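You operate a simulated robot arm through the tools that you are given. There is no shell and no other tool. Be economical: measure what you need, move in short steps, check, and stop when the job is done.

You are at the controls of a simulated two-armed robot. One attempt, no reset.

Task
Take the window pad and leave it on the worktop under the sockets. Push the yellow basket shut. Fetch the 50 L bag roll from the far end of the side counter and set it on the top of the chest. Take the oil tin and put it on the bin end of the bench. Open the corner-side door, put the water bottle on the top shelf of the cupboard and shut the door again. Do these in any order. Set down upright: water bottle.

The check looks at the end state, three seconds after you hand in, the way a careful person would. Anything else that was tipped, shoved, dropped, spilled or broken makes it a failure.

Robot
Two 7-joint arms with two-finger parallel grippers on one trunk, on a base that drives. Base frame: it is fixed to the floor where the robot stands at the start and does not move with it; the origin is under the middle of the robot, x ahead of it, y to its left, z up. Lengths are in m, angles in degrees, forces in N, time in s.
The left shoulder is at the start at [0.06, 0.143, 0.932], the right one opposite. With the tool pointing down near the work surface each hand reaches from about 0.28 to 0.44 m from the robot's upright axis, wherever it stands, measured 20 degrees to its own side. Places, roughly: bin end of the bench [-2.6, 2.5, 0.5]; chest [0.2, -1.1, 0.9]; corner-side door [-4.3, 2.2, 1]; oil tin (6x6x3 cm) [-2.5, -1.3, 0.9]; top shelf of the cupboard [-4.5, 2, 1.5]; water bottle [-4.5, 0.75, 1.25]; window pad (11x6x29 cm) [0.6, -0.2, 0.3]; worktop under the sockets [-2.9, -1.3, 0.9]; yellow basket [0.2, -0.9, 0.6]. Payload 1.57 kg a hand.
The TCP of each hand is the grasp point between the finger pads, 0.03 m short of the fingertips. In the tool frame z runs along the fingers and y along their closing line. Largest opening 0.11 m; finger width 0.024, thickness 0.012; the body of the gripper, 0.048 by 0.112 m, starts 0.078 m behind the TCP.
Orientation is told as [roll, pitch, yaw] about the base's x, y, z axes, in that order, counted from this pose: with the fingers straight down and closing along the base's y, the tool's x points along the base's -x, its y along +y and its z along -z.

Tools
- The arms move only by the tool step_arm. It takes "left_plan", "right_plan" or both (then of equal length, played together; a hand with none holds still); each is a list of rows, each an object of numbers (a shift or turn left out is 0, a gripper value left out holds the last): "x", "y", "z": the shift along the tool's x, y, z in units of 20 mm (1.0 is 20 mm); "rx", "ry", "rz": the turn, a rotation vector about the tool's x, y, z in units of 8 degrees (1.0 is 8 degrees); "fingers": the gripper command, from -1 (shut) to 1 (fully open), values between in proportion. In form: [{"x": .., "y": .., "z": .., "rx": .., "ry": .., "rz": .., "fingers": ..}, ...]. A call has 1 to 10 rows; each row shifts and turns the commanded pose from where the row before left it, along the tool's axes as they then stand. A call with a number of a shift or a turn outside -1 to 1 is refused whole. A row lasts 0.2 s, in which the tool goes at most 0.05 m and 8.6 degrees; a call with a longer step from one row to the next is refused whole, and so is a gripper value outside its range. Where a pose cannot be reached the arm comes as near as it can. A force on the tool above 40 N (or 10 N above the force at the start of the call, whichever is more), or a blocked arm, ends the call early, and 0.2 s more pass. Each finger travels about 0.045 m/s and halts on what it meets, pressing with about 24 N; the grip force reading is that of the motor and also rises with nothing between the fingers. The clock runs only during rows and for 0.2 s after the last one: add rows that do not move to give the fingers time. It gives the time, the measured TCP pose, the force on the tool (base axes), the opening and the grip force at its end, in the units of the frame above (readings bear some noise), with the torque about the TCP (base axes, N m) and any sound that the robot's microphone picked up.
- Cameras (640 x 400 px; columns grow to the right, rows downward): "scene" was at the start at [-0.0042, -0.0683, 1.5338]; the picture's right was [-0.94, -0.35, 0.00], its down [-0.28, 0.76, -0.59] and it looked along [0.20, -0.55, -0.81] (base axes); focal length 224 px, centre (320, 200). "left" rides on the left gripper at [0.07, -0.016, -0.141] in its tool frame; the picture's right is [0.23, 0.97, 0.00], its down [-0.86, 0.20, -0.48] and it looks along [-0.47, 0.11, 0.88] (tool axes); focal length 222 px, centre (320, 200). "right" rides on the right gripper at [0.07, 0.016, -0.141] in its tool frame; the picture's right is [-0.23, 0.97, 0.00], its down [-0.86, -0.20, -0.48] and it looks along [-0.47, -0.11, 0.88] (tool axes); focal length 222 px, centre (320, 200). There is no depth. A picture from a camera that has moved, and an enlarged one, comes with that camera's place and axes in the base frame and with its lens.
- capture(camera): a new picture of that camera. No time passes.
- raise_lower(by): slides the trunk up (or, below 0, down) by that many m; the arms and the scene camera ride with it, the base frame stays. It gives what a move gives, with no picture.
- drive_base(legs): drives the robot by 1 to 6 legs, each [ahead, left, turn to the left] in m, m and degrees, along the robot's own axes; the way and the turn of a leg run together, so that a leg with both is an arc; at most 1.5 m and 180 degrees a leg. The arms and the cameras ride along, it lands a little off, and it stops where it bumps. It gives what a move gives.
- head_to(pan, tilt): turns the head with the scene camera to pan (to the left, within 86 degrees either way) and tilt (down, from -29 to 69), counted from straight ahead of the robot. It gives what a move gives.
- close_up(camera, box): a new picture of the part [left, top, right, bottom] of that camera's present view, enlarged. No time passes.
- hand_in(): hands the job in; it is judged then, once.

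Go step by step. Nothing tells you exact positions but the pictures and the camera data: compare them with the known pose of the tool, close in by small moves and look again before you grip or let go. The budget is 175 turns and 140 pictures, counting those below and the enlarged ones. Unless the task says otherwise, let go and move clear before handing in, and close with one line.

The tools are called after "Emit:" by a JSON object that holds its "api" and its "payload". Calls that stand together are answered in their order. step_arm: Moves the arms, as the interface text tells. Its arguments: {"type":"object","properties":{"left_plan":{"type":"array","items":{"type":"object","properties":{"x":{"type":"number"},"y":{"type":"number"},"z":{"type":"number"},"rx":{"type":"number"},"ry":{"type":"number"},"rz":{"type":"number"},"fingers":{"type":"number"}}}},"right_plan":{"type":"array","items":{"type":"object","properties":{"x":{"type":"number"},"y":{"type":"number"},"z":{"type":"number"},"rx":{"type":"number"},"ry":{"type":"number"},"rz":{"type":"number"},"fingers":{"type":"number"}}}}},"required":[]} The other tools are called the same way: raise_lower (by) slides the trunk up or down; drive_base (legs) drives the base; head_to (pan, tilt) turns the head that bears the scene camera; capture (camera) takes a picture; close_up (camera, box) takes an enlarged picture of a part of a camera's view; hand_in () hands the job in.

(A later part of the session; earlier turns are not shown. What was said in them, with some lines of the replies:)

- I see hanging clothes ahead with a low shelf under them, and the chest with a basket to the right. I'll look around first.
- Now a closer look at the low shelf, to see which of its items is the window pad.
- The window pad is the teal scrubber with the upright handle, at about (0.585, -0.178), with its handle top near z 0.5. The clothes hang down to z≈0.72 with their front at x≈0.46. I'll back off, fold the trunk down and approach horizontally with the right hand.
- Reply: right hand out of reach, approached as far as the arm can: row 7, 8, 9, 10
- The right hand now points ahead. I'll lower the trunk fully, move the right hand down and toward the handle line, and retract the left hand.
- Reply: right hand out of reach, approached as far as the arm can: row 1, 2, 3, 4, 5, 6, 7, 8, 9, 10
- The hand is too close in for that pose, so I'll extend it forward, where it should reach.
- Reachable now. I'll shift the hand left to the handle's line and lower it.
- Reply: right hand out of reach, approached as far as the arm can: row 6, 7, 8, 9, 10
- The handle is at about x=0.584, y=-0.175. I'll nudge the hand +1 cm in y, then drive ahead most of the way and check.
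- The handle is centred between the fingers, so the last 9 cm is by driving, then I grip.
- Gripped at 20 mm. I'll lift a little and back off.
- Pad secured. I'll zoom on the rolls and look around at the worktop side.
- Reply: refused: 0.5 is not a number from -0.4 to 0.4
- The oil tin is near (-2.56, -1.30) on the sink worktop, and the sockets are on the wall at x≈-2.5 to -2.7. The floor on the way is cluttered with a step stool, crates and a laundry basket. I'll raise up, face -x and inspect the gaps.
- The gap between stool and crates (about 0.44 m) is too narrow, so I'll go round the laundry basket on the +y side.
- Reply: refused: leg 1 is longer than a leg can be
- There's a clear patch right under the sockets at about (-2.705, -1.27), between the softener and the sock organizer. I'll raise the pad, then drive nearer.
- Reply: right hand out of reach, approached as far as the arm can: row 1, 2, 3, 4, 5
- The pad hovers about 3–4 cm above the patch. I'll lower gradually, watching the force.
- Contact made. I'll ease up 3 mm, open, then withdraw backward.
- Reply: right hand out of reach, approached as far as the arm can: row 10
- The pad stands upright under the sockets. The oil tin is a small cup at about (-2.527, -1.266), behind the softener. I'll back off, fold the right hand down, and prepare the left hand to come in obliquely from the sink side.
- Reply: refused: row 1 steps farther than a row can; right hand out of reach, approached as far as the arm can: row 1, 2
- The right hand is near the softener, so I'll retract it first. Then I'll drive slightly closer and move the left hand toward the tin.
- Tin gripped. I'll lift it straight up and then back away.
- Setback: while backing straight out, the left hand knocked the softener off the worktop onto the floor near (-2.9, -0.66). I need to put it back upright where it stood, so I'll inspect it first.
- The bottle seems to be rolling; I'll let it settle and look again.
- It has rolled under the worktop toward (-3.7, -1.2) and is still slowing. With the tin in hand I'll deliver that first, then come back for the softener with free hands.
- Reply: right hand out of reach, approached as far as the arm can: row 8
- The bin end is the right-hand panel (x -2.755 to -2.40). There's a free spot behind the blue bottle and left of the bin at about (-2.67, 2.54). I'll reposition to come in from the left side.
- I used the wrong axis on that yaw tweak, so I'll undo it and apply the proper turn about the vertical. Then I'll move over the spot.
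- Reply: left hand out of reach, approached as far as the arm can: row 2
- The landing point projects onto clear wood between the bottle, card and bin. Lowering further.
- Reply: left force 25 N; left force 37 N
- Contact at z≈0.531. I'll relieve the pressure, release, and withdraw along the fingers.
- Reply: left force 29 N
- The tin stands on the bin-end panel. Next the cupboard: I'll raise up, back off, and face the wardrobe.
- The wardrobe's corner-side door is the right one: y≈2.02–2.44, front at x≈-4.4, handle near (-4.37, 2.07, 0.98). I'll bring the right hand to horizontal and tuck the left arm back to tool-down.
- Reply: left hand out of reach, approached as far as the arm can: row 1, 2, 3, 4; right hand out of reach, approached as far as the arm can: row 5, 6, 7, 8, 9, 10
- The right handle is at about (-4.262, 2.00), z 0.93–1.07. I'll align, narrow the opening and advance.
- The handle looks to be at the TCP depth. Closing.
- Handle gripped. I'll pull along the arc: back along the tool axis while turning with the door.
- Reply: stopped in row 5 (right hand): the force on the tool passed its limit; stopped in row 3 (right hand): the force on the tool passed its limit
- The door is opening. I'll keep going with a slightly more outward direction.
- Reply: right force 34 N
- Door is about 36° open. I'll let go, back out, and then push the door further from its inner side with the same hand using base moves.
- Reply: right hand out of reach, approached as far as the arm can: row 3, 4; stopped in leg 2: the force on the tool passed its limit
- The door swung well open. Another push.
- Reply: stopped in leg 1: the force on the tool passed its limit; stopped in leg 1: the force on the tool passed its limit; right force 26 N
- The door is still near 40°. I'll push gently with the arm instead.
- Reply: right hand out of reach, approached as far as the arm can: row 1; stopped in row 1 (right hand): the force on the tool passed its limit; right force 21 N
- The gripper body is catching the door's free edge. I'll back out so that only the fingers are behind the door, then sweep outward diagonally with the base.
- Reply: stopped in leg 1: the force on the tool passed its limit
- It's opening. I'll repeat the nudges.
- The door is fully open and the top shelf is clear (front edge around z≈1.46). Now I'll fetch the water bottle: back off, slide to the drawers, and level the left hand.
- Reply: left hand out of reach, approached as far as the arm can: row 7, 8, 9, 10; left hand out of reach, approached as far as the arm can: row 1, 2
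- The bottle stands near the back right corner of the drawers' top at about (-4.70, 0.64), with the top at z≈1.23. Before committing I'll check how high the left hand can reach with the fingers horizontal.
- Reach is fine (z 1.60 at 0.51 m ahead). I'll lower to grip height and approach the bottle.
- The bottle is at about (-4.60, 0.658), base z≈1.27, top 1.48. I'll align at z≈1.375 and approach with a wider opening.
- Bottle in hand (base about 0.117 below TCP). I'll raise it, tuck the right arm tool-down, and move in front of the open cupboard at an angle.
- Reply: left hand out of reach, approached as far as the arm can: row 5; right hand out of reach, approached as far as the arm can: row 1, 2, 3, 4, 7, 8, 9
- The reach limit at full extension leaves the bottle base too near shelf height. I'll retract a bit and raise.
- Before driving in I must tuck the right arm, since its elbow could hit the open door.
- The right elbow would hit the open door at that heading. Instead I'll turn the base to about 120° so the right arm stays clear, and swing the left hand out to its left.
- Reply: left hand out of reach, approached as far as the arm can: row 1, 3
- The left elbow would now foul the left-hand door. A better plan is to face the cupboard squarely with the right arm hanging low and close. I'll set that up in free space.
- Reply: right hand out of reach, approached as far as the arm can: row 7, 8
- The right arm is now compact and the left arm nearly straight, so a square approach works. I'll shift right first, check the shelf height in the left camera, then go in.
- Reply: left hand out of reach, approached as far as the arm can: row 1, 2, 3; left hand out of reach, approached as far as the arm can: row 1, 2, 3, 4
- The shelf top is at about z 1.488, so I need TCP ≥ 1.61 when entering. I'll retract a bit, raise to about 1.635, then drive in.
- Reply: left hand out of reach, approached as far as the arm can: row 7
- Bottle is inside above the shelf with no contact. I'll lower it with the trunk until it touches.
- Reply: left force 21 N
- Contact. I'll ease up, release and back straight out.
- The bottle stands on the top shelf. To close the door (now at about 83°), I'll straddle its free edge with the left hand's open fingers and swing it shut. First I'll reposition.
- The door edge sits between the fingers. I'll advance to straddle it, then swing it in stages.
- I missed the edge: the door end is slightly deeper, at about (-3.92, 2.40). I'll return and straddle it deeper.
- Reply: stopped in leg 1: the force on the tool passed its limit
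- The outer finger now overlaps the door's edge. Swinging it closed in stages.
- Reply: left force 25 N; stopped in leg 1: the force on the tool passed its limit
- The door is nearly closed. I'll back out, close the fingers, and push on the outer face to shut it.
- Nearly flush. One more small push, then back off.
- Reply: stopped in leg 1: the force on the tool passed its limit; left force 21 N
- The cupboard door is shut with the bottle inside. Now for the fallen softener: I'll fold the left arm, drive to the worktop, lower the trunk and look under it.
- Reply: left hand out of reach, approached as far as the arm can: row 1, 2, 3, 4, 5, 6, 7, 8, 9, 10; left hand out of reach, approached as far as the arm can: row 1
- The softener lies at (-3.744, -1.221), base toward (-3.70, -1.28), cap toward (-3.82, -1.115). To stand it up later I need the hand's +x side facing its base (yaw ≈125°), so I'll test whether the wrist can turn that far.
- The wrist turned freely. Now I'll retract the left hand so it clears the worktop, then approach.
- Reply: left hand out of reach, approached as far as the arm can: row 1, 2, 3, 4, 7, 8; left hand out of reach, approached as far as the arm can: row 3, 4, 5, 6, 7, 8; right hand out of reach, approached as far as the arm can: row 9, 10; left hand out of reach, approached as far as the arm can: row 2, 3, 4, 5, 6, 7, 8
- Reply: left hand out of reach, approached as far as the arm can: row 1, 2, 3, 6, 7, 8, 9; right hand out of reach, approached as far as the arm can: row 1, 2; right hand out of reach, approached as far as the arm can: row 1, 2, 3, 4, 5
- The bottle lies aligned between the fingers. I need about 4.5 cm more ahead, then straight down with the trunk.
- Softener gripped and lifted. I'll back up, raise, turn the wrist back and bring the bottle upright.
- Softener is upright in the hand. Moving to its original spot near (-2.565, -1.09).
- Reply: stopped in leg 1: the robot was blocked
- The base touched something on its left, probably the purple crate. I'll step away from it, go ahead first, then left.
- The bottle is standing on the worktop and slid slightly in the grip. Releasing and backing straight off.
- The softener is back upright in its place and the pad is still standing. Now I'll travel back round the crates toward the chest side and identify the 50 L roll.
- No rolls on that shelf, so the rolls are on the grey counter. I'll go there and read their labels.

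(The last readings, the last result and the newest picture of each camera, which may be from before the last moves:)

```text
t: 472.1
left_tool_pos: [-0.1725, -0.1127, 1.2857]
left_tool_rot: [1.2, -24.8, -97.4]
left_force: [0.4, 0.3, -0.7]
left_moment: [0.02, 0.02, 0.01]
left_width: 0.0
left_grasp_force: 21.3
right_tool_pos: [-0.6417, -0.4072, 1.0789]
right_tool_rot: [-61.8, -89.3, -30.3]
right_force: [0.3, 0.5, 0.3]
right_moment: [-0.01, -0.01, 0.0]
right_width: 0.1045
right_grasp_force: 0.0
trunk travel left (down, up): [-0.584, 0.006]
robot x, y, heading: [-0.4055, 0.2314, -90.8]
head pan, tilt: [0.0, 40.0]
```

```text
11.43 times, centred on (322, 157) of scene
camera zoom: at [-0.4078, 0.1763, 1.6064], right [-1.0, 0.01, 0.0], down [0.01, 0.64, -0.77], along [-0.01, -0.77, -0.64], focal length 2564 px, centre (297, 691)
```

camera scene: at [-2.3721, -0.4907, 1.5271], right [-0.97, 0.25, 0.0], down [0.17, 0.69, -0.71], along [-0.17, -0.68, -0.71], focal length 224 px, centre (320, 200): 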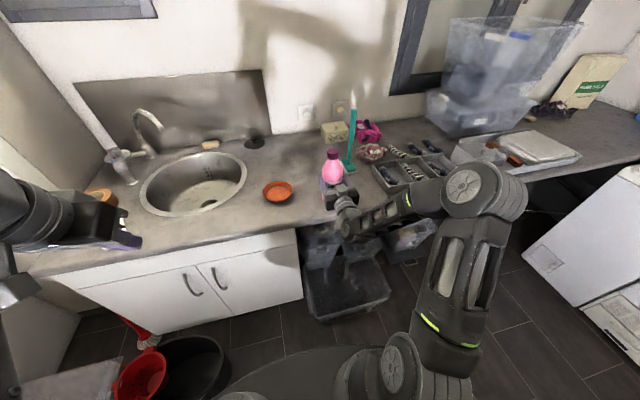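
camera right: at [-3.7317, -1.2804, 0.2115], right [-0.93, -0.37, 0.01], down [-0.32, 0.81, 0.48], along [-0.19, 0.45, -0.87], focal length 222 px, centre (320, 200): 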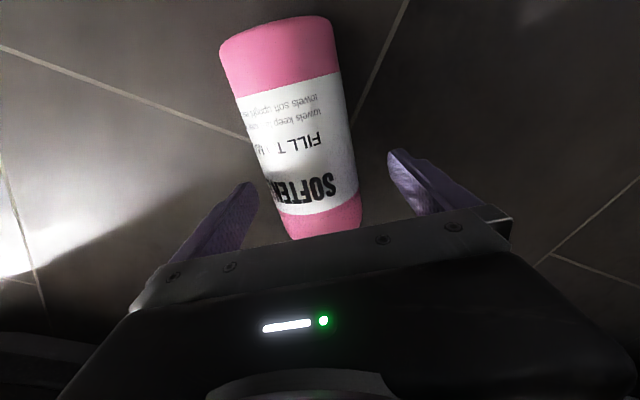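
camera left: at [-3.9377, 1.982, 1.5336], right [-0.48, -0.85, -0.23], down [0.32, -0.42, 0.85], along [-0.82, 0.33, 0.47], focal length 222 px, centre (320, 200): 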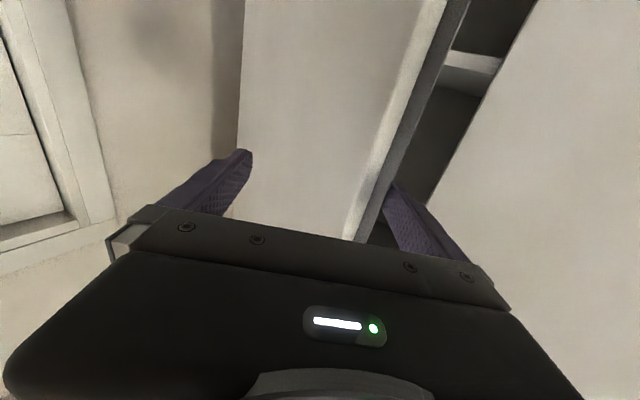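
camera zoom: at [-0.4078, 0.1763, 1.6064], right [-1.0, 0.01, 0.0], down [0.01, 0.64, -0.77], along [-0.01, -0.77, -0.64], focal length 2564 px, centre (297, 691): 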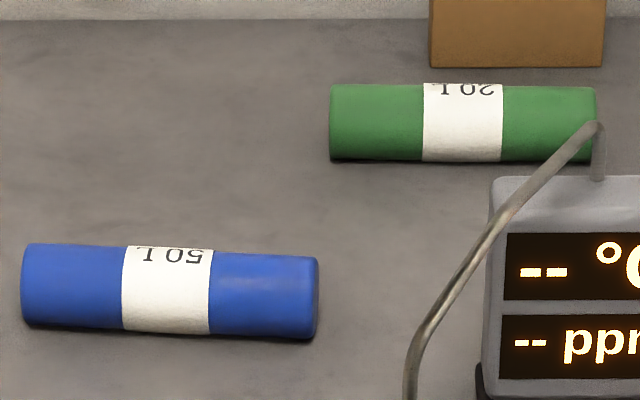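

The blue roll is the 50 L one, at about (-0.357, -0.972, 0.92), lying along x. I'll turn the right hand tool-down with the fingers closing along y, then move in.

Emit:
{"api": "step_arm", "payload": {"right_plan": [{"ry": 1, "fingers": 0.7}, {"ry": 1}, {"ry": 1}, {"ry": 1}, {"ry": 1}, {"ry": 1}, {"ry": 1}, {"ry": 1}, {"ry": 1}, {"ry": 1}]}}

Emit:
{"api": "step_arm", "payload": {"right_plan": [{"ry": 1}, {"ry": 0.17}, {"rz": 1}, {"rz": 1}, {"rz": 1}, {"rz": 1}, {"rz": 1}, {"rz": 1}, {"rz": 1}, {"rz": 1}]}}

Emit:
{"api": "step_arm", "payload": {"right_plan": [{"rz": 1}, {"rz": 1}, {"rz": 1}, {"rz": 0.25}, {}]}}

```text
t: 474.3
left_tool_pos: [-0.1736, -0.1128, 1.2856]
left_tool_rot: [1.1, -24.8, -97.4]
left_force: [0.3, 0.0, 0.2]
left_moment: [0.0, 0.03, 0.0]
left_width: 0.0
left_grasp_force: 21.3
right_tool_pos: [-0.6485, -0.4082, 1.0781]
right_tool_rot: [-2.0, -14.8, -92.9]
right_force: [0.4, 0.2, 0.8]
right_moment: [0.02, 0.05, 0.0]
right_width: 0.0935
right_grasp_force: 0.1
right hand out of reach, approached as far as the arm can: row 6
trunk travel left (down, up): [-0.584, 0.006]
robot x, y, heading: [-0.4082, 0.2329, -90.7]
head pan, tilt: [0.0, 40.0]
```

```text
t: 476.5
left_tool_pos: [-0.1725, -0.1124, 1.2858]
left_tool_rot: [1.1, -24.9, -97.4]
left_force: [-0.1, -0.4, -0.1]
left_moment: [0.0, 0.04, 0.0]
left_width: 0.0
left_grasp_force: 21.0
right_tool_pos: [-0.6489, -0.4076, 1.0778]
right_tool_rot: [4.1, -4.2, -157.7]
right_force: [0.0, 0.5, -0.3]
right_moment: [0.03, 0.03, 0.0]
right_width: 0.0934
right_grasp_force: 0.1
trunk travel left (down, up): [-0.584, 0.006]
robot x, y, heading: [-0.4058, 0.2291, -90.5]
head pan, tilt: [0.0, 40.0]
```

```text
t: 477.7
left_tool_pos: [-0.1723, -0.1129, 1.2865]
left_tool_rot: [1.1, -24.9, -97.4]
left_force: [0.1, 0.0, -0.2]
left_moment: [-0.02, -0.04, -0.02]
left_width: 0.0
left_grasp_force: 21.2
right_tool_pos: [-0.6508, -0.4071, 1.079]
right_tool_rot: [5.6, -1.9, 176.4]
right_force: [-0.6, -0.3, 0.3]
right_moment: [0.02, 0.03, -0.01]
right_width: 0.0934
right_grasp_force: 0.0
trunk travel left (down, up): [-0.584, 0.006]
robot x, y, heading: [-0.4082, 0.2276, -90.9]
head pan, tilt: [0.0, 40.0]
```

Before moving in, I'll correct the small hand tilt and stretch the left arm up and forward so its elbow stays clear of the clothes rack.

Emit:
{"api": "step_arm", "payload": {"right_plan": [{"rx": 0.7, "ry": 0.24}, {}, {}, {}, {}, {}, {}, {}, {}, {}], "left_plan": [{"ry": -1, "z": 1}, {"ry": -1, "z": 1}, {"ry": -1, "z": 1}, {"ry": -1, "z": 1}, {"ry": -1, "z": 1}, {"ry": -1, "z": 1}, {"ry": -1, "z": 1}, {"ry": -1, "z": 1}, {"z": 1, "x": -1}, {"z": 1, "x": -1}]}}

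Emit:
{"api": "step_arm", "payload": {"left_plan": [{"x": -1, "y": -1}, {"x": -1, "y": -1}, {"x": -1, "y": -1}, {"x": -1, "y": -1}, {"x": -1, "y": -1}, {"x": -1, "y": -1}, {"x": -1, "y": -1}, {"x": -1, "y": -1}, {"x": -1, "y": -1}, {"x": -1, "y": -1}]}}

Emit:
{"api": "step_arm", "payload": {"left_plan": [{"x": -1, "y": -1}, {"x": -1, "y": -1}, {"x": -1, "y": -1}, {"x": -1, "y": -1}, {"x": -1, "y": -1}]}}

```text
t: 478.6
left_tool_pos: [-0.2182, -0.17, 1.2172]
left_tool_rot: [-11.9, -47.4, -95.0]
left_force: [-1.0, -1.2, 1.0]
left_moment: [-0.03, 0.02, 0.0]
left_width: 0.0
left_grasp_force: 21.2
left hand out of reach, approached as far as the arm can: row 1, 2
right_tool_pos: [-0.6486, -0.3997, 1.0699]
right_tool_rot: [0.7, -0.4, 176.6]
right_force: [0.4, -1.0, -0.6]
right_moment: [0.04, -0.01, -0.02]
right_width: 0.0936
right_grasp_force: 0.0
right hand out of reach, approached as far as the arm can: row 1
trunk travel left (down, up): [-0.584, 0.006]
robot x, y, heading: [-0.4083, 0.2332, -90.6]
head pan, tilt: [0.0, 40.0]
stopped in row 4 (left hand): the arm was blocked; the commanded pose is now the measured one
```

```text
t: 479.6
left_tool_pos: [-0.3171, -0.2053, 1.2907]
left_tool_rot: [-22.0, -45.8, -92.5]
left_force: [-0.6, -0.7, 1.2]
left_moment: [0.01, 0.04, 0.01]
left_width: 0.0
left_grasp_force: 21.1
right_tool_pos: [-0.6482, -0.4008, 1.0687]
right_tool_rot: [0.7, -0.5, 176.7]
right_force: [-0.7, 0.3, 0.0]
right_moment: [-0.03, -0.02, 0.0]
right_width: 0.0935
right_grasp_force: 0.0
trunk travel left (down, up): [-0.584, 0.006]
robot x, y, heading: [-0.4079, 0.2295, -90.5]
head pan, tilt: [0.0, 40.0]
stopped in row 5 (left hand): the arm was blocked; the commanded pose is now the measured one
```

```text
t: 480.8
left_tool_pos: [-0.411, -0.2439, 1.3858]
left_tool_rot: [-21.6, -45.6, -92.4]
left_force: [0.2, -0.5, 0.6]
left_moment: [0.0, -0.02, 0.0]
left_width: 0.0
left_grasp_force: 21.1
right_tool_pos: [-0.65, -0.4018, 1.0682]
right_tool_rot: [0.7, -0.4, 176.7]
right_force: [0.1, -0.6, -0.3]
right_moment: [0.01, -0.01, 0.0]
right_width: 0.0934
right_grasp_force: 0.1
trunk travel left (down, up): [-0.584, 0.006]
robot x, y, heading: [-0.4067, 0.2294, -90.7]
head pan, tilt: [0.0, 40.0]
```

Emit:
{"api": "step_arm", "payload": {"left_plan": [{"x": -0.72, "z": -0.69}, {"x": -0.72, "z": -0.69}, {"x": -0.72, "z": -0.69}, {"x": -0.72, "z": -0.69}, {"x": -0.72, "z": -0.69}, {"x": -0.72, "z": -0.69}, {"x": -0.72, "z": -0.69}, {"x": -0.72, "z": -0.69}]}}

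Emit:
{"api": "drive_base", "payload": {"legs": [[0, 0.295, 0], [0.38, 0, 0]]}}

Emit:
{"api": "capture", "payload": {"camera": "right"}}

```text
t: 482.6
left_tool_pos: [-0.3736, -0.2524, 1.5251]
left_tool_rot: [-21.9, -45.9, -92.4]
left_force: [-0.7, -0.2, 0.2]
left_moment: [-0.02, -0.02, 0.02]
left_width: 0.0
left_grasp_force: 21.3
left hand out of reach, approached as far as the arm can: row 8
right_tool_pos: [-0.6505, -0.3998, 1.0696]
right_tool_rot: [0.7, -0.5, 176.6]
right_force: [-0.6, -0.3, 0.3]
right_moment: [-0.01, 0.0, -0.01]
right_width: 0.0936
right_grasp_force: 0.0
trunk travel left (down, up): [-0.584, 0.006]
robot x, y, heading: [-0.4102, 0.232, -90.6]
head pan, tilt: [0.0, 40.0]
```

```text
t: 486.7
left_tool_pos: [-0.085, -0.6442, 1.525]
left_tool_rot: [-21.9, -45.7, -93.1]
left_force: [0.5, -0.5, 0.0]
left_moment: [0.03, 0.02, 0.06]
left_width: 0.0
left_grasp_force: 20.9
right_tool_pos: [-0.3638, -0.7865, 1.0686]
right_tool_rot: [0.6, -0.4, 176.1]
right_force: [-0.1, -0.5, -0.1]
right_moment: [0.03, 0.03, -0.02]
right_width: 0.0937
right_grasp_force: 0.1
trunk travel left (down, up): [-0.584, 0.006]
robot x, y, heading: [-0.1096, -0.1593, -91.4]
head pan, tilt: [0.0, 40.0]
```

```text
2 pictures are left
camera right: at [-0.2939, -0.8053, 1.2091], right [-0.29, -0.96, 0.01], down [-0.84, 0.26, 0.48], along [-0.46, 0.13, -0.88], focal length 222 px, centre (320, 200)
```

right: 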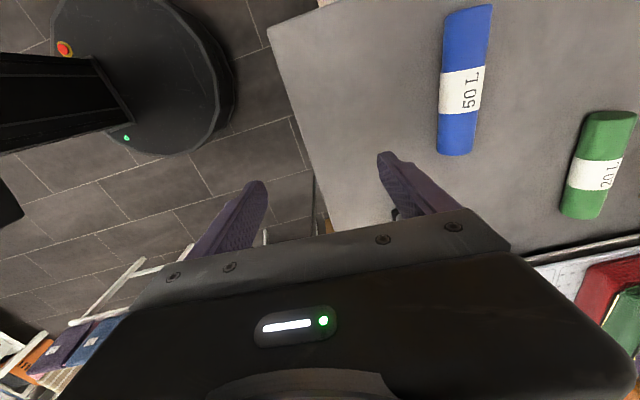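

The view confirms blue reads "50 L", centre at about (-0.354, -0.963). I'll drive over it and lower.

Emit:
{"api": "drive_base", "payload": {"legs": [[0.176, 0.014, 0]]}}

Emit:
{"api": "raise_lower", "payload": {"by": -0.105}}

```text
t: 488.2
left_tool_pos: [-0.0753, -0.8204, 1.5247]
left_tool_rot: [-21.8, -45.7, -93.0]
left_force: [0.3, -0.3, 0.0]
left_moment: [0.02, 0.01, -0.01]
left_width: 0.0002
left_grasp_force: 21.4
right_tool_pos: [-0.3536, -0.9646, 1.0692]
right_tool_rot: [0.6, -0.4, 176.1]
right_force: [0.1, -1.6, -0.4]
right_moment: [0.0, -0.01, -0.01]
right_width: 0.0936
right_grasp_force: 0.0
trunk travel left (down, up): [-0.584, 0.006]
robot x, y, heading: [-0.1051, -0.3366, -91.4]
head pan, tilt: [0.0, 40.0]
```

```text
t: 489.6
left_tool_pos: [-0.0757, -0.8196, 1.4202]
left_tool_rot: [-21.9, -45.9, -93.1]
left_force: [-0.3, -0.7, 0.5]
left_moment: [-0.03, 0.01, 0.02]
left_width: 0.0002
left_grasp_force: 21.2
right_tool_pos: [-0.3529, -0.9638, 0.965]
right_tool_rot: [0.7, -0.4, 176.2]
right_force: [-0.3, 0.0, -0.4]
right_moment: [-0.02, -0.02, -0.02]
right_width: 0.0934
right_grasp_force: 0.0
trunk travel left (down, up): [-0.479, 0.111]
robot x, y, heading: [-0.1059, -0.3349, -91.4]
head pan, tilt: [0.0, 40.0]
```

Emit:
{"api": "raise_lower", "payload": {"by": -0.022}}

Emit:
{"api": "step_arm", "payload": {"right_plan": [{"fingers": -1}, {"fingers": -1}, {"fingers": -1}, {"fingers": -1}, {"fingers": -1}]}}

```text
t: 490.3
left_tool_pos: [-0.0752, -0.8194, 1.3986]
left_tool_rot: [-21.9, -45.8, -93.1]
left_force: [0.0, -0.7, -0.7]
left_moment: [-0.01, -0.01, 0.01]
left_width: 0.0
left_grasp_force: 21.5
right_tool_pos: [-0.3525, -0.9639, 0.9423]
right_tool_rot: [0.7, -0.4, 176.1]
right_force: [-0.2, -0.2, 0.6]
right_moment: [0.0, -0.01, 0.04]
right_width: 0.0932
right_grasp_force: 0.0
trunk travel left (down, up): [-0.457, 0.133]
robot x, y, heading: [-0.1019, -0.3338, -91.4]
head pan, tilt: [0.0, 40.0]
```

```text
t: 491.5
left_tool_pos: [-0.075, -0.8189, 1.3982]
left_tool_rot: [-22.0, -45.9, -93.2]
left_force: [0.5, -0.1, 0.1]
left_moment: [-0.01, -0.02, 0.03]
left_width: 0.0
left_grasp_force: 21.3
right_tool_pos: [-0.3524, -0.9651, 0.9433]
right_tool_rot: [0.7, -0.5, 176.1]
right_force: [0.1, -0.3, -0.5]
right_moment: [0.04, -0.05, -0.02]
right_width: 0.0384
right_grasp_force: 24.3
trunk travel left (down, up): [-0.457, 0.133]
robot x, y, heading: [-0.1035, -0.3358, -91.2]
head pan, tilt: [0.0, 40.0]
```

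The 50 L roll is gripped. I'll lift it and swing toward the free gap on the chest top at about (0.25, -0.97).

Emit:
{"api": "raise_lower", "payload": {"by": 0.13}}

Emit:
{"api": "drive_base", "payload": {"legs": [[0, 0, 46]]}}

Emit:
{"api": "step_arm", "payload": {"right_plan": [{"rz": -1}, {"rz": -1}, {"rz": -1}, {"rz": -1}, {"rz": -1}, {"rz": -1}]}}

```text
t: 493.1
left_tool_pos: [-0.075, -0.8201, 1.5276]
left_tool_rot: [-21.9, -45.9, -93.1]
left_force: [0.3, 0.5, -1.0]
left_moment: [-0.01, -0.04, 0.02]
left_width: 0.0001
left_grasp_force: 21.3
right_tool_pos: [-0.3538, -0.9638, 1.0718]
right_tool_rot: [0.6, -0.4, 176.1]
right_force: [-0.6, 0.6, -2.4]
right_moment: [-0.01, 0.02, 0.01]
right_width: 0.0382
right_grasp_force: 24.2
trunk travel left (down, up): [-0.587, 0.003]
robot x, y, heading: [-0.1069, -0.3384, -91.4]
head pan, tilt: [0.0, 40.0]
```

```text
t: 495.5
left_tool_pos: [0.2624, -0.6533, 1.5269]
left_tool_rot: [-21.9, -45.8, -47.6]
left_force: [0.4, 0.6, -0.6]
left_moment: [-0.02, -0.01, -0.02]
left_width: 0.0002
left_grasp_force: 20.9
right_tool_pos: [0.1706, -0.9526, 1.0719]
right_tool_rot: [0.7, -0.4, -138.4]
right_force: [-0.8, 0.1, -1.5]
right_moment: [-0.03, -0.02, 0.02]
right_width: 0.0382
right_grasp_force: 24.3
trunk travel left (down, up): [-0.587, 0.003]
robot x, y, heading: [-0.1059, -0.3363, -46.0]
head pan, tilt: [0.0, 40.0]
```

```text
t: 496.9
left_tool_pos: [0.2613, -0.6541, 1.5284]
left_tool_rot: [-21.9, -45.8, -47.5]
left_force: [0.3, 1.1, -0.4]
left_moment: [-0.03, 0.01, -0.02]
left_width: 0.0001
left_grasp_force: 21.1
right_tool_pos: [0.1712, -0.9535, 1.0706]
right_tool_rot: [0.1, -0.8, -90.2]
right_force: [-0.3, -0.3, -1.2]
right_moment: [0.03, 0.0, 0.03]
right_width: 0.0381
right_grasp_force: 23.7
trunk travel left (down, up): [-0.587, 0.003]
robot x, y, heading: [-0.1025, -0.3359, -45.4]
head pan, tilt: [0.0, 40.0]
```

I'll spend one picture to verify the landing spot and the basket at once.

Emit:
{"api": "head_to", "payload": {"pan": -25, "tilt": 52}}

Emit:
{"api": "capture", "payload": {"camera": "scene"}}

```text
t: 497.8
left_tool_pos: [0.2621, -0.6541, 1.5279]
left_tool_rot: [-21.8, -45.7, -47.5]
left_force: [-0.3, 0.6, 0.3]
left_moment: [0.03, -0.01, -0.04]
left_width: 0.0
left_grasp_force: 21.3
right_tool_pos: [0.1706, -0.9536, 1.0709]
right_tool_rot: [0.0, -0.7, -90.4]
right_force: [-0.7, -0.2, -1.0]
right_moment: [-0.02, 0.01, 0.0]
right_width: 0.0382
right_grasp_force: 23.7
trunk travel left (down, up): [-0.587, 0.003]
robot x, y, heading: [-0.1065, -0.3337, -45.6]
head pan, tilt: [-25.0, 52.0]
```

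```text
1 pictures are left
camera scene: at [-0.1, -0.3849, 1.5926], right [-0.94, -0.33, 0.0], down [-0.26, 0.74, -0.62], along [0.2, -0.58, -0.79], focal length 224 px, centre (320, 200)
```

scene: 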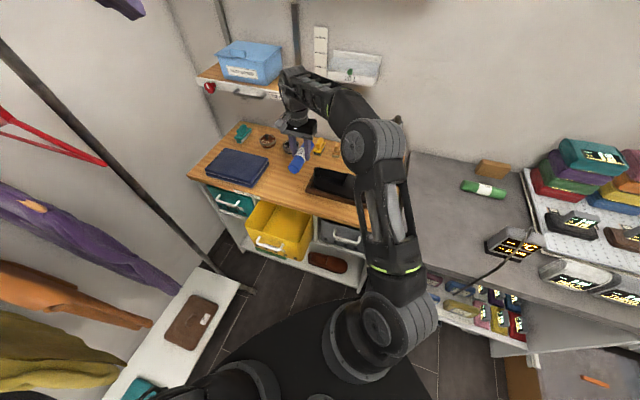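

The gap between cloth and tray (x 0.145–0.335) is clear. I'll shift over its centre and lower.

Emit:
{"api": "drive_base", "payload": {"legs": [[0.056, 0.042, 0]]}}

Emit:
{"api": "raise_lower", "payload": {"by": -0.105}}

Emit:
{"api": "raise_lower", "payload": {"by": -0.014}}

```text
t: 498.8
left_tool_pos: [0.3326, -0.6624, 1.5273]
left_tool_rot: [-21.9, -45.7, -47.5]
left_force: [1.4, -0.6, 0.2]
left_moment: [0.0, 0.03, -0.02]
left_width: 0.0
left_grasp_force: 21.2
right_tool_pos: [0.2398, -0.9621, 1.0694]
right_tool_rot: [0.0, -0.9, -90.4]
right_force: [1.2, 0.5, -2.5]
right_moment: [0.02, 0.03, 0.02]
right_width: 0.0385
right_grasp_force: 23.8
trunk travel left (down, up): [-0.587, 0.003]
robot x, y, heading: [-0.0379, -0.3418, -45.7]
head pan, tilt: [-25.0, 52.0]
```

```text
t: 500.2
left_tool_pos: [0.3296, -0.6622, 1.4241]
left_tool_rot: [-21.8, -45.8, -47.5]
left_force: [0.6, 0.6, -0.1]
left_moment: [-0.05, -0.04, 0.03]
left_width: 0.0001
left_grasp_force: 21.5
right_tool_pos: [0.2396, -0.9623, 0.9673]
right_tool_rot: [0.2, -0.9, -90.4]
right_force: [-0.4, -0.1, -1.4]
right_moment: [0.0, -0.01, -0.01]
right_width: 0.0381
right_grasp_force: 23.5
trunk travel left (down, up): [-0.482, 0.108]
robot x, y, heading: [-0.0378, -0.3448, -46.0]
head pan, tilt: [-25.0, 52.0]
```

```text
t: 500.8
left_tool_pos: [0.33, -0.6626, 1.4091]
left_tool_rot: [-22.0, -45.8, -47.5]
left_force: [0.3, 0.2, 0.0]
left_moment: [0.0, 0.0, -0.02]
left_width: 0.0
left_grasp_force: 21.1
right_tool_pos: [0.2389, -0.9628, 0.9521]
right_tool_rot: [0.1, -0.8, -90.4]
right_force: [-0.1, 0.0, -1.3]
right_moment: [-0.01, -0.03, -0.02]
right_width: 0.0386
right_grasp_force: 23.6
trunk travel left (down, up): [-0.468, 0.122]
robot x, y, heading: [-0.0368, -0.3442, -45.7]
head pan, tilt: [-25.0, 52.0]
```

Emit:
{"api": "raise_lower", "payload": {"by": -0.007}}

Emit:
{"api": "raise_lower", "payload": {"by": -0.006}}

Emit:
{"api": "raise_lower", "payload": {"by": -0.006}}

```text
t: 501.4
left_tool_pos: [0.3299, -0.6621, 1.4027]
left_tool_rot: [-21.9, -45.7, -47.6]
left_force: [-0.4, -0.2, 0.0]
left_moment: [-0.01, 0.01, -0.01]
left_width: 0.0
left_grasp_force: 21.1
right_tool_pos: [0.2398, -0.9619, 0.9462]
right_tool_rot: [0.1, -0.8, -90.3]
right_force: [-0.5, 0.0, -1.3]
right_moment: [-0.02, -0.01, 0.02]
right_width: 0.0383
right_grasp_force: 23.5
trunk travel left (down, up): [-0.461, 0.129]
robot x, y, heading: [-0.0365, -0.3476, -45.7]
head pan, tilt: [-25.0, 52.0]
```

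```text
t: 501.9
left_tool_pos: [0.3299, -0.6618, 1.3961]
left_tool_rot: [-21.9, -45.9, -47.5]
left_force: [0.3, -0.1, -0.3]
left_moment: [0.0, -0.01, 0.03]
left_width: 0.0
left_grasp_force: 21.0
right_tool_pos: [0.2384, -0.9606, 0.9406]
right_tool_rot: [0.1, -0.7, -90.4]
right_force: [-0.3, 1.2, -2.1]
right_moment: [0.02, 0.0, 0.0]
right_width: 0.0381
right_grasp_force: 23.6
trunk travel left (down, up): [-0.455, 0.135]
robot x, y, heading: [-0.0348, -0.3441, -45.7]
head pan, tilt: [-25.0, 52.0]
```

```text
t: 502.5
left_tool_pos: [0.3301, -0.6629, 1.3904]
left_tool_rot: [-22.0, -45.8, -47.5]
left_force: [-0.6, 0.9, -0.5]
left_moment: [0.02, 0.0, 0.0]
left_width: 0.0
left_grasp_force: 21.0
right_tool_pos: [0.2391, -0.9623, 0.9331]
right_tool_rot: [0.1, -0.8, -90.4]
right_force: [0.2, 0.2, -2.5]
right_moment: [0.01, 0.02, -0.02]
right_width: 0.0384
right_grasp_force: 23.8
trunk travel left (down, up): [-0.449, 0.141]
robot x, y, heading: [-0.0354, -0.3414, -46.2]
head pan, tilt: [-25.0, 52.0]
```

No contact yet; I'll continue in small steps.

Emit:
{"api": "raise_lower", "payload": {"by": -0.006}}

Emit:
{"api": "raise_lower", "payload": {"by": -0.006}}

Emit:
{"api": "raise_lower", "payload": {"by": -0.006}}

Emit:
{"api": "raise_lower", "payload": {"by": -0.006}}

```text
t: 503.0
left_tool_pos: [0.3307, -0.6608, 1.3844]
left_tool_rot: [-21.9, -45.7, -47.5]
left_force: [-0.5, 0.1, -0.9]
left_moment: [0.0, -0.02, -0.02]
left_width: 0.0001
left_grasp_force: 20.7
right_tool_pos: [0.2384, -0.962, 0.9275]
right_tool_rot: [0.1, -0.8, -90.5]
right_force: [-1.2, -1.1, -1.3]
right_moment: [-0.04, 0.02, -0.01]
right_width: 0.0383
right_grasp_force: 24.0
trunk travel left (down, up): [-0.443, 0.147]
robot x, y, heading: [-0.0347, -0.3444, -45.9]
head pan, tilt: [-25.0, 52.0]
```

```text
t: 503.6
left_tool_pos: [0.3294, -0.6628, 1.3786]
left_tool_rot: [-21.9, -45.7, -47.5]
left_force: [0.4, 0.7, -0.7]
left_moment: [0.02, -0.01, -0.01]
left_width: 0.0
left_grasp_force: 20.9
right_tool_pos: [0.2399, -0.962, 0.9219]
right_tool_rot: [0.2, -0.8, -90.3]
right_force: [0.3, 0.1, -1.9]
right_moment: [0.01, -0.01, 0.03]
right_width: 0.0384
right_grasp_force: 23.6
trunk travel left (down, up): [-0.437, 0.153]
robot x, y, heading: [-0.0383, -0.343, -46.1]
head pan, tilt: [-25.0, 52.0]
```

```text
t: 504.1
left_tool_pos: [0.3298, -0.6621, 1.3722]
left_tool_rot: [-21.9, -45.8, -47.5]
left_force: [0.5, 0.1, 0.3]
left_moment: [-0.01, -0.01, 0.0]
left_width: 0.0
left_grasp_force: 21.7
right_tool_pos: [0.2381, -0.9624, 0.9155]
right_tool_rot: [0.1, -0.8, -90.4]
right_force: [0.0, -0.2, -1.7]
right_moment: [-0.02, 0.0, 0.02]
right_width: 0.0382
right_grasp_force: 24.1
trunk travel left (down, up): [-0.431, 0.159]
robot x, y, heading: [-0.0353, -0.3448, -45.6]
head pan, tilt: [-25.0, 52.0]
```

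```text
t: 504.7
left_tool_pos: [0.3298, -0.6625, 1.3656]
left_tool_rot: [-21.9, -45.8, -47.5]
left_force: [0.1, 1.4, 0.5]
left_moment: [-0.01, -0.02, -0.02]
left_width: 0.0003
left_grasp_force: 21.3
right_tool_pos: [0.2391, -0.9619, 0.9109]
right_tool_rot: [0.1, -0.9, -90.4]
right_force: [0.2, -0.3, -1.3]
right_moment: [0.02, -0.02, 0.0]
right_width: 0.0382
right_grasp_force: 24.5
trunk travel left (down, up): [-0.425, 0.165]
robot x, y, heading: [-0.0402, -0.343, -45.8]
head pan, tilt: [-25.0, 52.0]
```

Emit:
{"api": "raise_lower", "payload": {"by": -0.007}}

Emit:
{"api": "raise_lower", "payload": {"by": -0.007}}

Emit:
{"api": "raise_lower", "payload": {"by": -0.007}}

Emit:
{"api": "raise_lower", "payload": {"by": -0.007}}

```text
t: 505.2
left_tool_pos: [0.3307, -0.6625, 1.3589]
left_tool_rot: [-21.9, -45.9, -47.5]
left_force: [0.4, -0.4, 0.3]
left_moment: [0.04, -0.03, 0.01]
left_width: 0.0
left_grasp_force: 21.4
right_tool_pos: [0.2387, -0.9621, 0.9045]
right_tool_rot: [0.2, -0.8, -90.4]
right_force: [0.2, -0.2, 1.8]
right_moment: [0.24, 0.04, 0.0]
right_width: 0.0384
right_grasp_force: 23.9
trunk travel left (down, up): [-0.418, 0.172]
robot x, y, heading: [-0.0342, -0.3439, -45.8]
head pan, tilt: [-25.0, 52.0]
```

```text
t: 505.8
left_tool_pos: [0.3288, -0.6621, 1.3531]
left_tool_rot: [-22.0, -45.9, -47.5]
left_force: [-0.1, -0.4, 0.2]
left_moment: [0.04, 0.01, 0.01]
left_width: 0.0
left_grasp_force: 21.3
right_tool_pos: [0.2392, -0.9612, 0.8981]
right_tool_rot: [0.4, -1.0, -90.4]
right_force: [0.4, -2.9, 19.1]
right_moment: [0.04, 0.05, 0.0]
right_width: 0.0384
right_grasp_force: 24.3
trunk travel left (down, up): [-0.411, 0.179]
robot x, y, heading: [-0.0364, -0.3471, -45.7]
head pan, tilt: [-25.0, 52.0]
```

```text
t: 506.4
left_tool_pos: [0.3293, -0.661, 1.3449]
left_tool_rot: [-21.9, -45.8, -47.5]
left_force: [0.0, -0.2, -0.3]
left_moment: [-0.01, 0.0, 0.06]
left_width: 0.0
left_grasp_force: 21.1
right_tool_pos: [0.2382, -0.9613, 0.8905]
right_tool_rot: [0.3, -0.9, -90.2]
right_force: [-0.1, -1.1, 22.6]
right_moment: [0.51, 0.38, 0.06]
right_width: 0.0383
right_grasp_force: 24.2
trunk travel left (down, up): [-0.404, 0.186]
robot x, y, heading: [-0.0363, -0.3454, -45.7]
head pan, tilt: [-25.0, 52.0]
```

```text
t: 506.8
left_tool_pos: [0.3292, -0.6602, 1.343]
left_tool_rot: [-21.9, -45.9, -47.5]
left_force: [0.1, 0.5, -0.3]
left_moment: [-0.03, 0.03, -0.02]
left_width: 0.0001
left_grasp_force: 21.5
right_tool_pos: [0.2383, -0.9613, 0.891]
right_tool_rot: [0.5, -0.9, -90.5]
right_force: [-4.2, 6.8, 12.2]
right_moment: [0.33, 0.54, -0.11]
right_width: 0.0384
right_grasp_force: 24.1
trunk travel left (down, up): [-0.4, 0.19]
robot x, y, heading: [-0.037, -0.3451, -45.9]
head pan, tilt: [-25.0, 52.0]
stopped: the force on the tool passed its limit (the readings are from after the stop); the commanded pose is now the measured one
```

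The roll is down on the chest top. Releasing and lifting clear.

Emit:
{"api": "raise_lower", "payload": {"by": 0.004}}

Emit:
{"api": "step_arm", "payload": {"right_plan": [{"fingers": 0.3}, {"fingers": 0.3}, {"fingers": 0.3}, {}]}}

Emit:
{"api": "raise_lower", "payload": {"by": 0.19}}

Emit:
{"api": "drive_base", "payload": {"legs": [[-0.22, -0.17, 0]]}}

```text
t: 507.3
left_tool_pos: [0.3304, -0.6619, 1.346]
left_tool_rot: [-22.0, -45.8, -47.4]
left_force: [0.7, 0.7, -0.1]
left_moment: [-0.04, 0.02, -0.01]
left_width: 0.0
left_grasp_force: 21.6
right_tool_pos: [0.2399, -0.9634, 0.892]
right_tool_rot: [0.4, -1.1, -90.4]
right_force: [-1.4, 0.5, -2.2]
right_moment: [0.04, -0.02, -0.01]
right_width: 0.0383
right_grasp_force: 24.1
trunk travel left (down, up): [-0.404, 0.186]
robot x, y, heading: [-0.036, -0.3437, -45.9]
head pan, tilt: [-25.0, 52.0]
```

```text
t: 508.3
left_tool_pos: [0.33, -0.6622, 1.3439]
left_tool_rot: [-21.9, -45.8, -47.5]
left_force: [-0.2, 0.2, 0.1]
left_moment: [0.0, 0.01, 0.01]
left_width: 0.0
left_grasp_force: 21.2
right_tool_pos: [0.2392, -0.9632, 0.8923]
right_tool_rot: [0.4, -1.1, -90.4]
right_force: [0.2, -0.5, 0.2]
right_moment: [0.0, -0.01, 0.01]
right_width: 0.0713
right_grasp_force: 0.0
trunk travel left (down, up): [-0.404, 0.186]
robot x, y, heading: [-0.0358, -0.3451, -45.7]
head pan, tilt: [-25.0, 52.0]
```

```text
t: 510.3
left_tool_pos: [0.3307, -0.6629, 1.5305]
left_tool_rot: [-21.9, -45.8, -47.5]
left_force: [-0.4, 0.2, 0.0]
left_moment: [0.01, 0.01, -0.01]
left_width: 0.0
left_grasp_force: 21.3
right_tool_pos: [0.2402, -0.9626, 1.0792]
right_tool_rot: [0.3, -1.1, -90.4]
right_force: [-0.2, -0.7, -0.2]
right_moment: [-0.02, 0.01, 0.0]
right_width: 0.0714
right_grasp_force: 0.1
right hand out of reach, approached as far as the arm can: row 1
trunk travel left (down, up): [-0.59, 0.0]
robot x, y, heading: [-0.0346, -0.3471, -45.7]
head pan, tilt: [-25.0, 52.0]
```

```text
t: 512.3
left_tool_pos: [0.0504, -0.6253, 1.5318]
left_tool_rot: [-21.9, -45.8, -47.6]
left_force: [0.2, -0.1, -0.5]
left_moment: [0.02, -0.01, 0.02]
left_width: 0.0001
left_grasp_force: 21.8
right_tool_pos: [-0.0402, -0.926, 1.0796]
right_tool_rot: [0.5, -1.1, -90.5]
right_force: [-0.1, -0.2, 0.5]
right_moment: [-0.02, -0.01, 0.01]
right_width: 0.0714
right_grasp_force: 0.0
trunk travel left (down, up): [-0.59, 0.0]
robot x, y, heading: [-0.3139, -0.3078, -46.0]
head pan, tilt: [-25.0, 52.0]
```

Roll placed. Next the basket: I'll move to open floor first, tuck the left hand inward, and level the right hand with a closed fist pointing at the basket.

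Emit:
{"api": "drive_base", "payload": {"legs": [[-0.27, 0.26, 0]]}}

Emit:
{"api": "step_arm", "payload": {"left_plan": [{"y": -1}, {"y": -1}, {"y": -1}, {"y": -1}, {"y": -1}, {"y": -1}, {}, {}, {}, {}], "right_plan": [{"ry": -1, "fingers": -1}, {"ry": -1}, {"ry": -1}, {"ry": -1}, {"ry": -1}, {"ry": -1}, {"ry": -1}, {"ry": -1}, {"ry": -1}, {"ry": -1}]}}

Emit:
{"api": "step_arm", "payload": {"right_plan": [{"ry": -1}, {"ry": -0.1}]}}

```text
t: 514.7
left_tool_pos: [0.0496, -0.2545, 1.5314]
left_tool_rot: [-21.9, -45.8, -47.8]
left_force: [-0.3, 0.7, 0.6]
left_moment: [-0.04, 0.0, -0.01]
left_width: 0.0
left_grasp_force: 21.4
right_tool_pos: [-0.0434, -0.5542, 1.0789]
right_tool_rot: [0.4, -1.1, -90.7]
right_force: [0.7, 0.4, 0.2]
right_moment: [-0.02, -0.04, 0.03]
right_width: 0.0715
right_grasp_force: 0.2
trunk travel left (down, up): [-0.59, 0.0]
robot x, y, heading: [-0.3137, 0.0654, -46.0]
head pan, tilt: [-25.0, 52.0]
```

```text
t: 516.9
left_tool_pos: [0.0219, -0.268, 1.5379]
left_tool_rot: [-22.0, -46.0, -47.6]
left_force: [-0.5, -0.9, 0.1]
left_moment: [-0.03, 0.0, -0.05]
left_width: 0.0
left_grasp_force: 21.1
left hand out of reach, approached as far as the arm can: row 2, 3, 4, 5, 6
right_tool_pos: [-0.0433, -0.5551, 1.0784]
right_tool_rot: [2.5, -81.2, -93.2]
right_force: [-0.3, 0.6, -0.5]
right_moment: [-0.01, -0.01, -0.01]
right_width: 0.0
right_grasp_force: 21.5
trunk travel left (down, up): [-0.59, 0.0]
robot x, y, heading: [-0.3152, 0.0668, -45.9]
head pan, tilt: [-25.0, 52.0]
```

```text
t: 517.5
left_tool_pos: [0.0208, -0.2673, 1.5393]
left_tool_rot: [-22.0, -46.2, -47.8]
left_force: [-1.0, 0.8, 0.0]
left_moment: [0.04, -0.02, 0.08]
left_width: 0.0
left_grasp_force: 21.1
right_tool_pos: [-0.0442, -0.5562, 1.0791]
right_tool_rot: [77.5, -89.5, -168.2]
right_force: [-0.9, -0.1, -0.4]
right_moment: [0.01, 0.0, -0.01]
right_width: 0.0001
right_grasp_force: 20.9
trunk travel left (down, up): [-0.59, 0.0]
robot x, y, heading: [-0.3166, 0.0684, -46.3]
head pan, tilt: [-25.0, 52.0]
```

Emit:
{"api": "raise_lower", "payload": {"by": -0.4}}

Emit:
{"api": "raise_lower", "payload": {"by": -0.055}}

Emit:
{"api": "drive_base", "payload": {"legs": [[0.204, 0.213, 0]]}}

```text
t: 521.3
left_tool_pos: [0.0217, -0.2658, 1.1386]
left_tool_rot: [-22.1, -46.1, -47.8]
left_force: [0.1, -0.2, 0.6]
left_moment: [0.0, -0.02, 0.01]
left_width: 0.0002
left_grasp_force: 21.7
right_tool_pos: [-0.0422, -0.5559, 0.6796]
right_tool_rot: [66.1, -89.6, -156.9]
right_force: [0.4, 0.0, -1.4]
right_moment: [0.0, -0.02, 0.01]
right_width: 0.0001
right_grasp_force: 21.9
trunk travel left (down, up): [-0.19, 0.4]
robot x, y, heading: [-0.3168, 0.0629, -46.3]
head pan, tilt: [-25.0, 52.0]
```

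```text
t: 522.3
left_tool_pos: [0.0217, -0.2682, 1.0834]
left_tool_rot: [-22.1, -46.1, -47.6]
left_force: [0.1, 0.9, 0.3]
left_moment: [-0.01, 0.04, 0.0]
left_width: 0.0002
left_grasp_force: 21.4
right_tool_pos: [-0.0431, -0.5549, 0.6239]
right_tool_rot: [67.0, -89.6, -157.7]
right_force: [0.4, 0.2, 0.2]
right_moment: [-0.05, -0.01, -0.01]
right_width: 0.0
right_grasp_force: 21.4
trunk travel left (down, up): [-0.135, 0.455]
robot x, y, heading: [-0.318, 0.0652, -46.2]
head pan, tilt: [-25.0, 52.0]
```

```text
t: 524.3
left_tool_pos: [0.3155, -0.2711, 1.0845]
left_tool_rot: [-22.1, -46.1, -47.7]
left_force: [0.4, 0.0, -0.2]
left_moment: [-0.01, 0.02, 0.01]
left_width: 0.0
left_grasp_force: 21.3
right_tool_pos: [0.2498, -0.5599, 0.6235]
right_tool_rot: [66.1, -89.4, -156.9]
right_force: [-0.1, -1.5, -0.6]
right_moment: [0.0, -0.01, 0.01]
right_width: 0.0
right_grasp_force: 21.2
trunk travel left (down, up): [-0.135, 0.455]
robot x, y, heading: [-0.018, 0.0671, -46.2]
head pan, tilt: [-25.0, 52.0]
```

Emit:
{"api": "drive_base", "payload": {"legs": [[0.108, -0.104, 0]]}}

Emit:
{"api": "drive_base", "payload": {"legs": [[0.036, -0.035, 0]]}}

Emit:
{"api": "drive_base", "payload": {"legs": [[0.036, -0.035, 0]]}}

```text
t: 525.7
left_tool_pos: [0.3167, -0.4219, 1.084]
left_tool_rot: [-22.1, -46.1, -47.6]
left_force: [-0.1, -0.3, 0.4]
left_moment: [0.02, -0.03, -0.01]
left_width: 0.0
left_grasp_force: 21.2
right_tool_pos: [0.254, -0.71, 0.6227]
right_tool_rot: [65.9, -89.5, -156.5]
right_force: [-0.2, 0.8, -0.4]
right_moment: [-0.03, -0.02, 0.01]
right_width: 0.0
right_grasp_force: 21.3
trunk travel left (down, up): [-0.135, 0.455]
robot x, y, heading: [-0.022, -0.0884, -46.0]
head pan, tilt: [-25.0, 52.0]
```

```text
t: 526.6
left_tool_pos: [0.3163, -0.4726, 1.0827]
left_tool_rot: [-22.1, -46.0, -47.5]
left_force: [-0.4, -0.8, -0.2]
left_moment: [0.0, -0.02, 0.0]
left_width: 0.0002
left_grasp_force: 21.2
right_tool_pos: [0.2541, -0.7601, 0.6232]
right_tool_rot: [63.6, -89.5, -154.3]
right_force: [-0.6, 0.9, -1.3]
right_moment: [0.01, 0.0, 0.02]
right_width: 0.0001
right_grasp_force: 21.0
trunk travel left (down, up): [-0.135, 0.455]
robot x, y, heading: [-0.0191, -0.1388, -46.0]
head pan, tilt: [-25.0, 52.0]
```

```text
t: 527.5
left_tool_pos: [0.3178, -0.5197, 1.0839]
left_tool_rot: [-22.1, -46.2, -47.5]
left_force: [1.3, 0.6, 0.0]
left_moment: [0.04, 0.0, 0.01]
left_width: 0.0002
left_grasp_force: 21.3
right_tool_pos: [0.2546, -0.8086, 0.6225]
right_tool_rot: [61.7, -89.5, -152.1]
right_force: [0.1, 0.2, 0.3]
right_moment: [-0.01, -0.01, 0.0]
right_width: 0.0
right_grasp_force: 21.4
trunk travel left (down, up): [-0.135, 0.455]
robot x, y, heading: [-0.0185, -0.1906, -45.4]
head pan, tilt: [-25.0, 52.0]
```

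Emit:
{"api": "drive_base", "payload": {"legs": [[0.022, -0.021, 0]]}}

Emit:
{"api": "drive_base", "payload": {"legs": [[0.022, -0.021, 0]]}}

Emit:
{"api": "drive_base", "payload": {"legs": [[0.022, -0.021, 0]]}}

```text
t: 528.3
left_tool_pos: [0.3173, -0.5516, 1.0838]
left_tool_rot: [-22.2, -46.1, -47.6]
left_force: [0.0, 0.1, -1.1]
left_moment: [-0.04, -0.01, 0.02]
left_width: 0.0002
left_grasp_force: 20.8
right_tool_pos: [0.2542, -0.8402, 0.6226]
right_tool_rot: [59.6, -89.6, -150.0]
right_force: [0.3, -0.5, 0.1]
right_moment: [0.01, 0.0, 0.0]
right_width: 0.0
right_grasp_force: 21.1
trunk travel left (down, up): [-0.135, 0.455]
robot x, y, heading: [-0.0188, -0.2178, -46.1]
head pan, tilt: [-25.0, 52.0]
```

```text
t: 529.2
left_tool_pos: [0.3179, -0.5749, 1.0828]
left_tool_rot: [-22.1, -46.2, -47.5]
left_force: [-0.2, 0.2, -0.7]
left_moment: [0.03, -0.01, 0.02]
left_width: 0.0002
left_grasp_force: 21.7
right_tool_pos: [0.2555, -0.861, 0.6234]
right_tool_rot: [73.7, -89.5, -164.2]
right_force: [-1.2, 1.5, 0.8]
right_moment: [-0.01, 0.0, -0.03]
right_width: 0.0
right_grasp_force: 21.4
trunk travel left (down, up): [-0.135, 0.455]
robot x, y, heading: [-0.0184, -0.245, -46.2]
head pan, tilt: [-25.0, 52.0]
stopped in leg 1: the force on the tool passed its limit (the readings are from after the stop); the commanded pose is now the measured one
```

```text
t: 530.0
left_tool_pos: [0.3169, -0.5812, 1.0844]
left_tool_rot: [-22.2, -46.2, -47.4]
left_force: [-0.1, 0.3, 0.6]
left_moment: [0.02, 0.0, 0.0]
left_width: 0.0001
left_grasp_force: 21.1
right_tool_pos: [0.2547, -0.8621, 0.6234]
right_tool_rot: [67.7, -89.5, -158.1]
right_force: [-4.7, 11.2, 5.8]
right_moment: [-0.26, -0.06, -0.04]
right_width: 0.0001
right_grasp_force: 21.5
trunk travel left (down, up): [-0.135, 0.455]
robot x, y, heading: [-0.0228, -0.2478, -45.7]
head pan, tilt: [-25.0, 52.0]
stopped in leg 1: the force on the tool passed its limit (the readings are from after the stop); the commanded pose is now the measured one
```

Force limit reached with the fingertip at y≈-0.89, which matches the neighbouring baskets' fronts. I'll back off and use the last picture to verify.

Emit:
{"api": "drive_base", "payload": {"legs": [[-0.2, 0.19, 0]]}}

Emit:
{"api": "head_to", "payload": {"pan": -20, "tilt": 32}}

Emit:
{"api": "capture", "payload": {"camera": "scene"}}

```text
t: 531.9
left_tool_pos: [0.3183, -0.3105, 1.0842]
left_tool_rot: [-22.1, -46.1, -47.1]
left_force: [0.0, -0.5, 0.4]
left_moment: [0.02, 0.01, 0.02]
left_width: 0.0001
left_grasp_force: 21.2
right_tool_pos: [0.2583, -0.5918, 0.621]
right_tool_rot: [46.9, -89.6, -137.1]
right_force: [0.4, -0.5, 0.4]
right_moment: [0.04, -0.04, -0.01]
right_width: 0.0
right_grasp_force: 21.7
trunk travel left (down, up): [-0.135, 0.455]
robot x, y, heading: [-0.0228, 0.0205, -45.5]
head pan, tilt: [-25.0, 52.0]
```

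```text
t: 532.7
left_tool_pos: [0.3187, -0.311, 1.0833]
left_tool_rot: [-22.1, -46.1, -47.2]
left_force: [0.8, 0.4, -0.3]
left_moment: [0.01, 0.03, -0.02]
left_width: 0.0
left_grasp_force: 21.6
right_tool_pos: [0.2573, -0.5906, 0.6224]
right_tool_rot: [47.4, -89.6, -137.5]
right_force: [-0.1, 0.3, -0.4]
right_moment: [0.02, -0.01, -0.03]
right_width: 0.0
right_grasp_force: 21.0
trunk travel left (down, up): [-0.135, 0.455]
robot x, y, heading: [-0.0232, 0.0164, -45.6]
head pan, tilt: [-20.0, 32.0]
```

```text
0 pictures are left
camera scene: at [-0.0046, -0.0413, 1.17], right [-0.91, -0.41, 0.0], down [-0.22, 0.48, -0.85], along [0.35, -0.77, -0.53], focal length 224 px, centre (320, 200)
```

scene: 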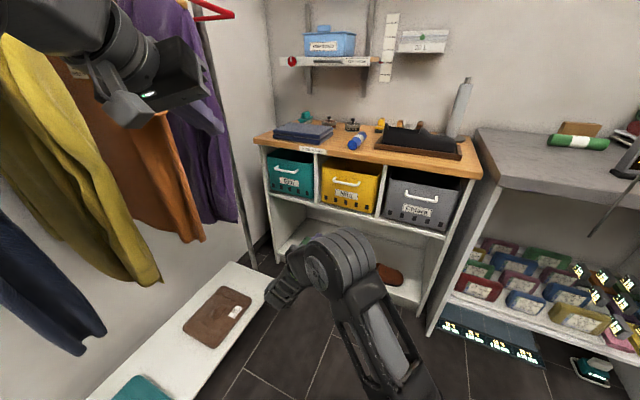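

The yellow basket is flush with its neighbours and the blue roll lies on the chest top. I'll move clear and hand in.

Emit:
{"api": "drive_base", "payload": {"legs": [[-0.15, 0, 0]]}}

Emit:
{"api": "hand_in", "payload": {}}

```text
t: 534.1
left_tool_pos: [0.2142, -0.2047, 1.0835]
left_tool_rot: [-22.1, -46.1, -47.1]
left_force: [-0.4, -0.1, 0.1]
left_moment: [0.02, 0.02, -0.01]
left_width: 0.0
left_grasp_force: 21.4
right_tool_pos: [0.1538, -0.4853, 0.6211]
right_tool_rot: [47.2, -89.5, -137.3]
right_force: [0.5, -0.5, 0.6]
right_moment: [0.0, -0.01, 0.03]
right_width: 0.0
right_grasp_force: 21.2
trunk travel left (down, up): [-0.135, 0.455]
robot x, y, heading: [-0.1231, 0.1242, -45.7]
head pan, tilt: [-20.0, 32.0]
```

```text
The job is handed in.
```

All five jobs are done and handed in, but I knocked the softener bottle off the worktop on the way (picked up and stood back upright within about a centimetre of where it had been), and the base once bumped something that was probably the purple crate, which I couldn't see well enough to check.
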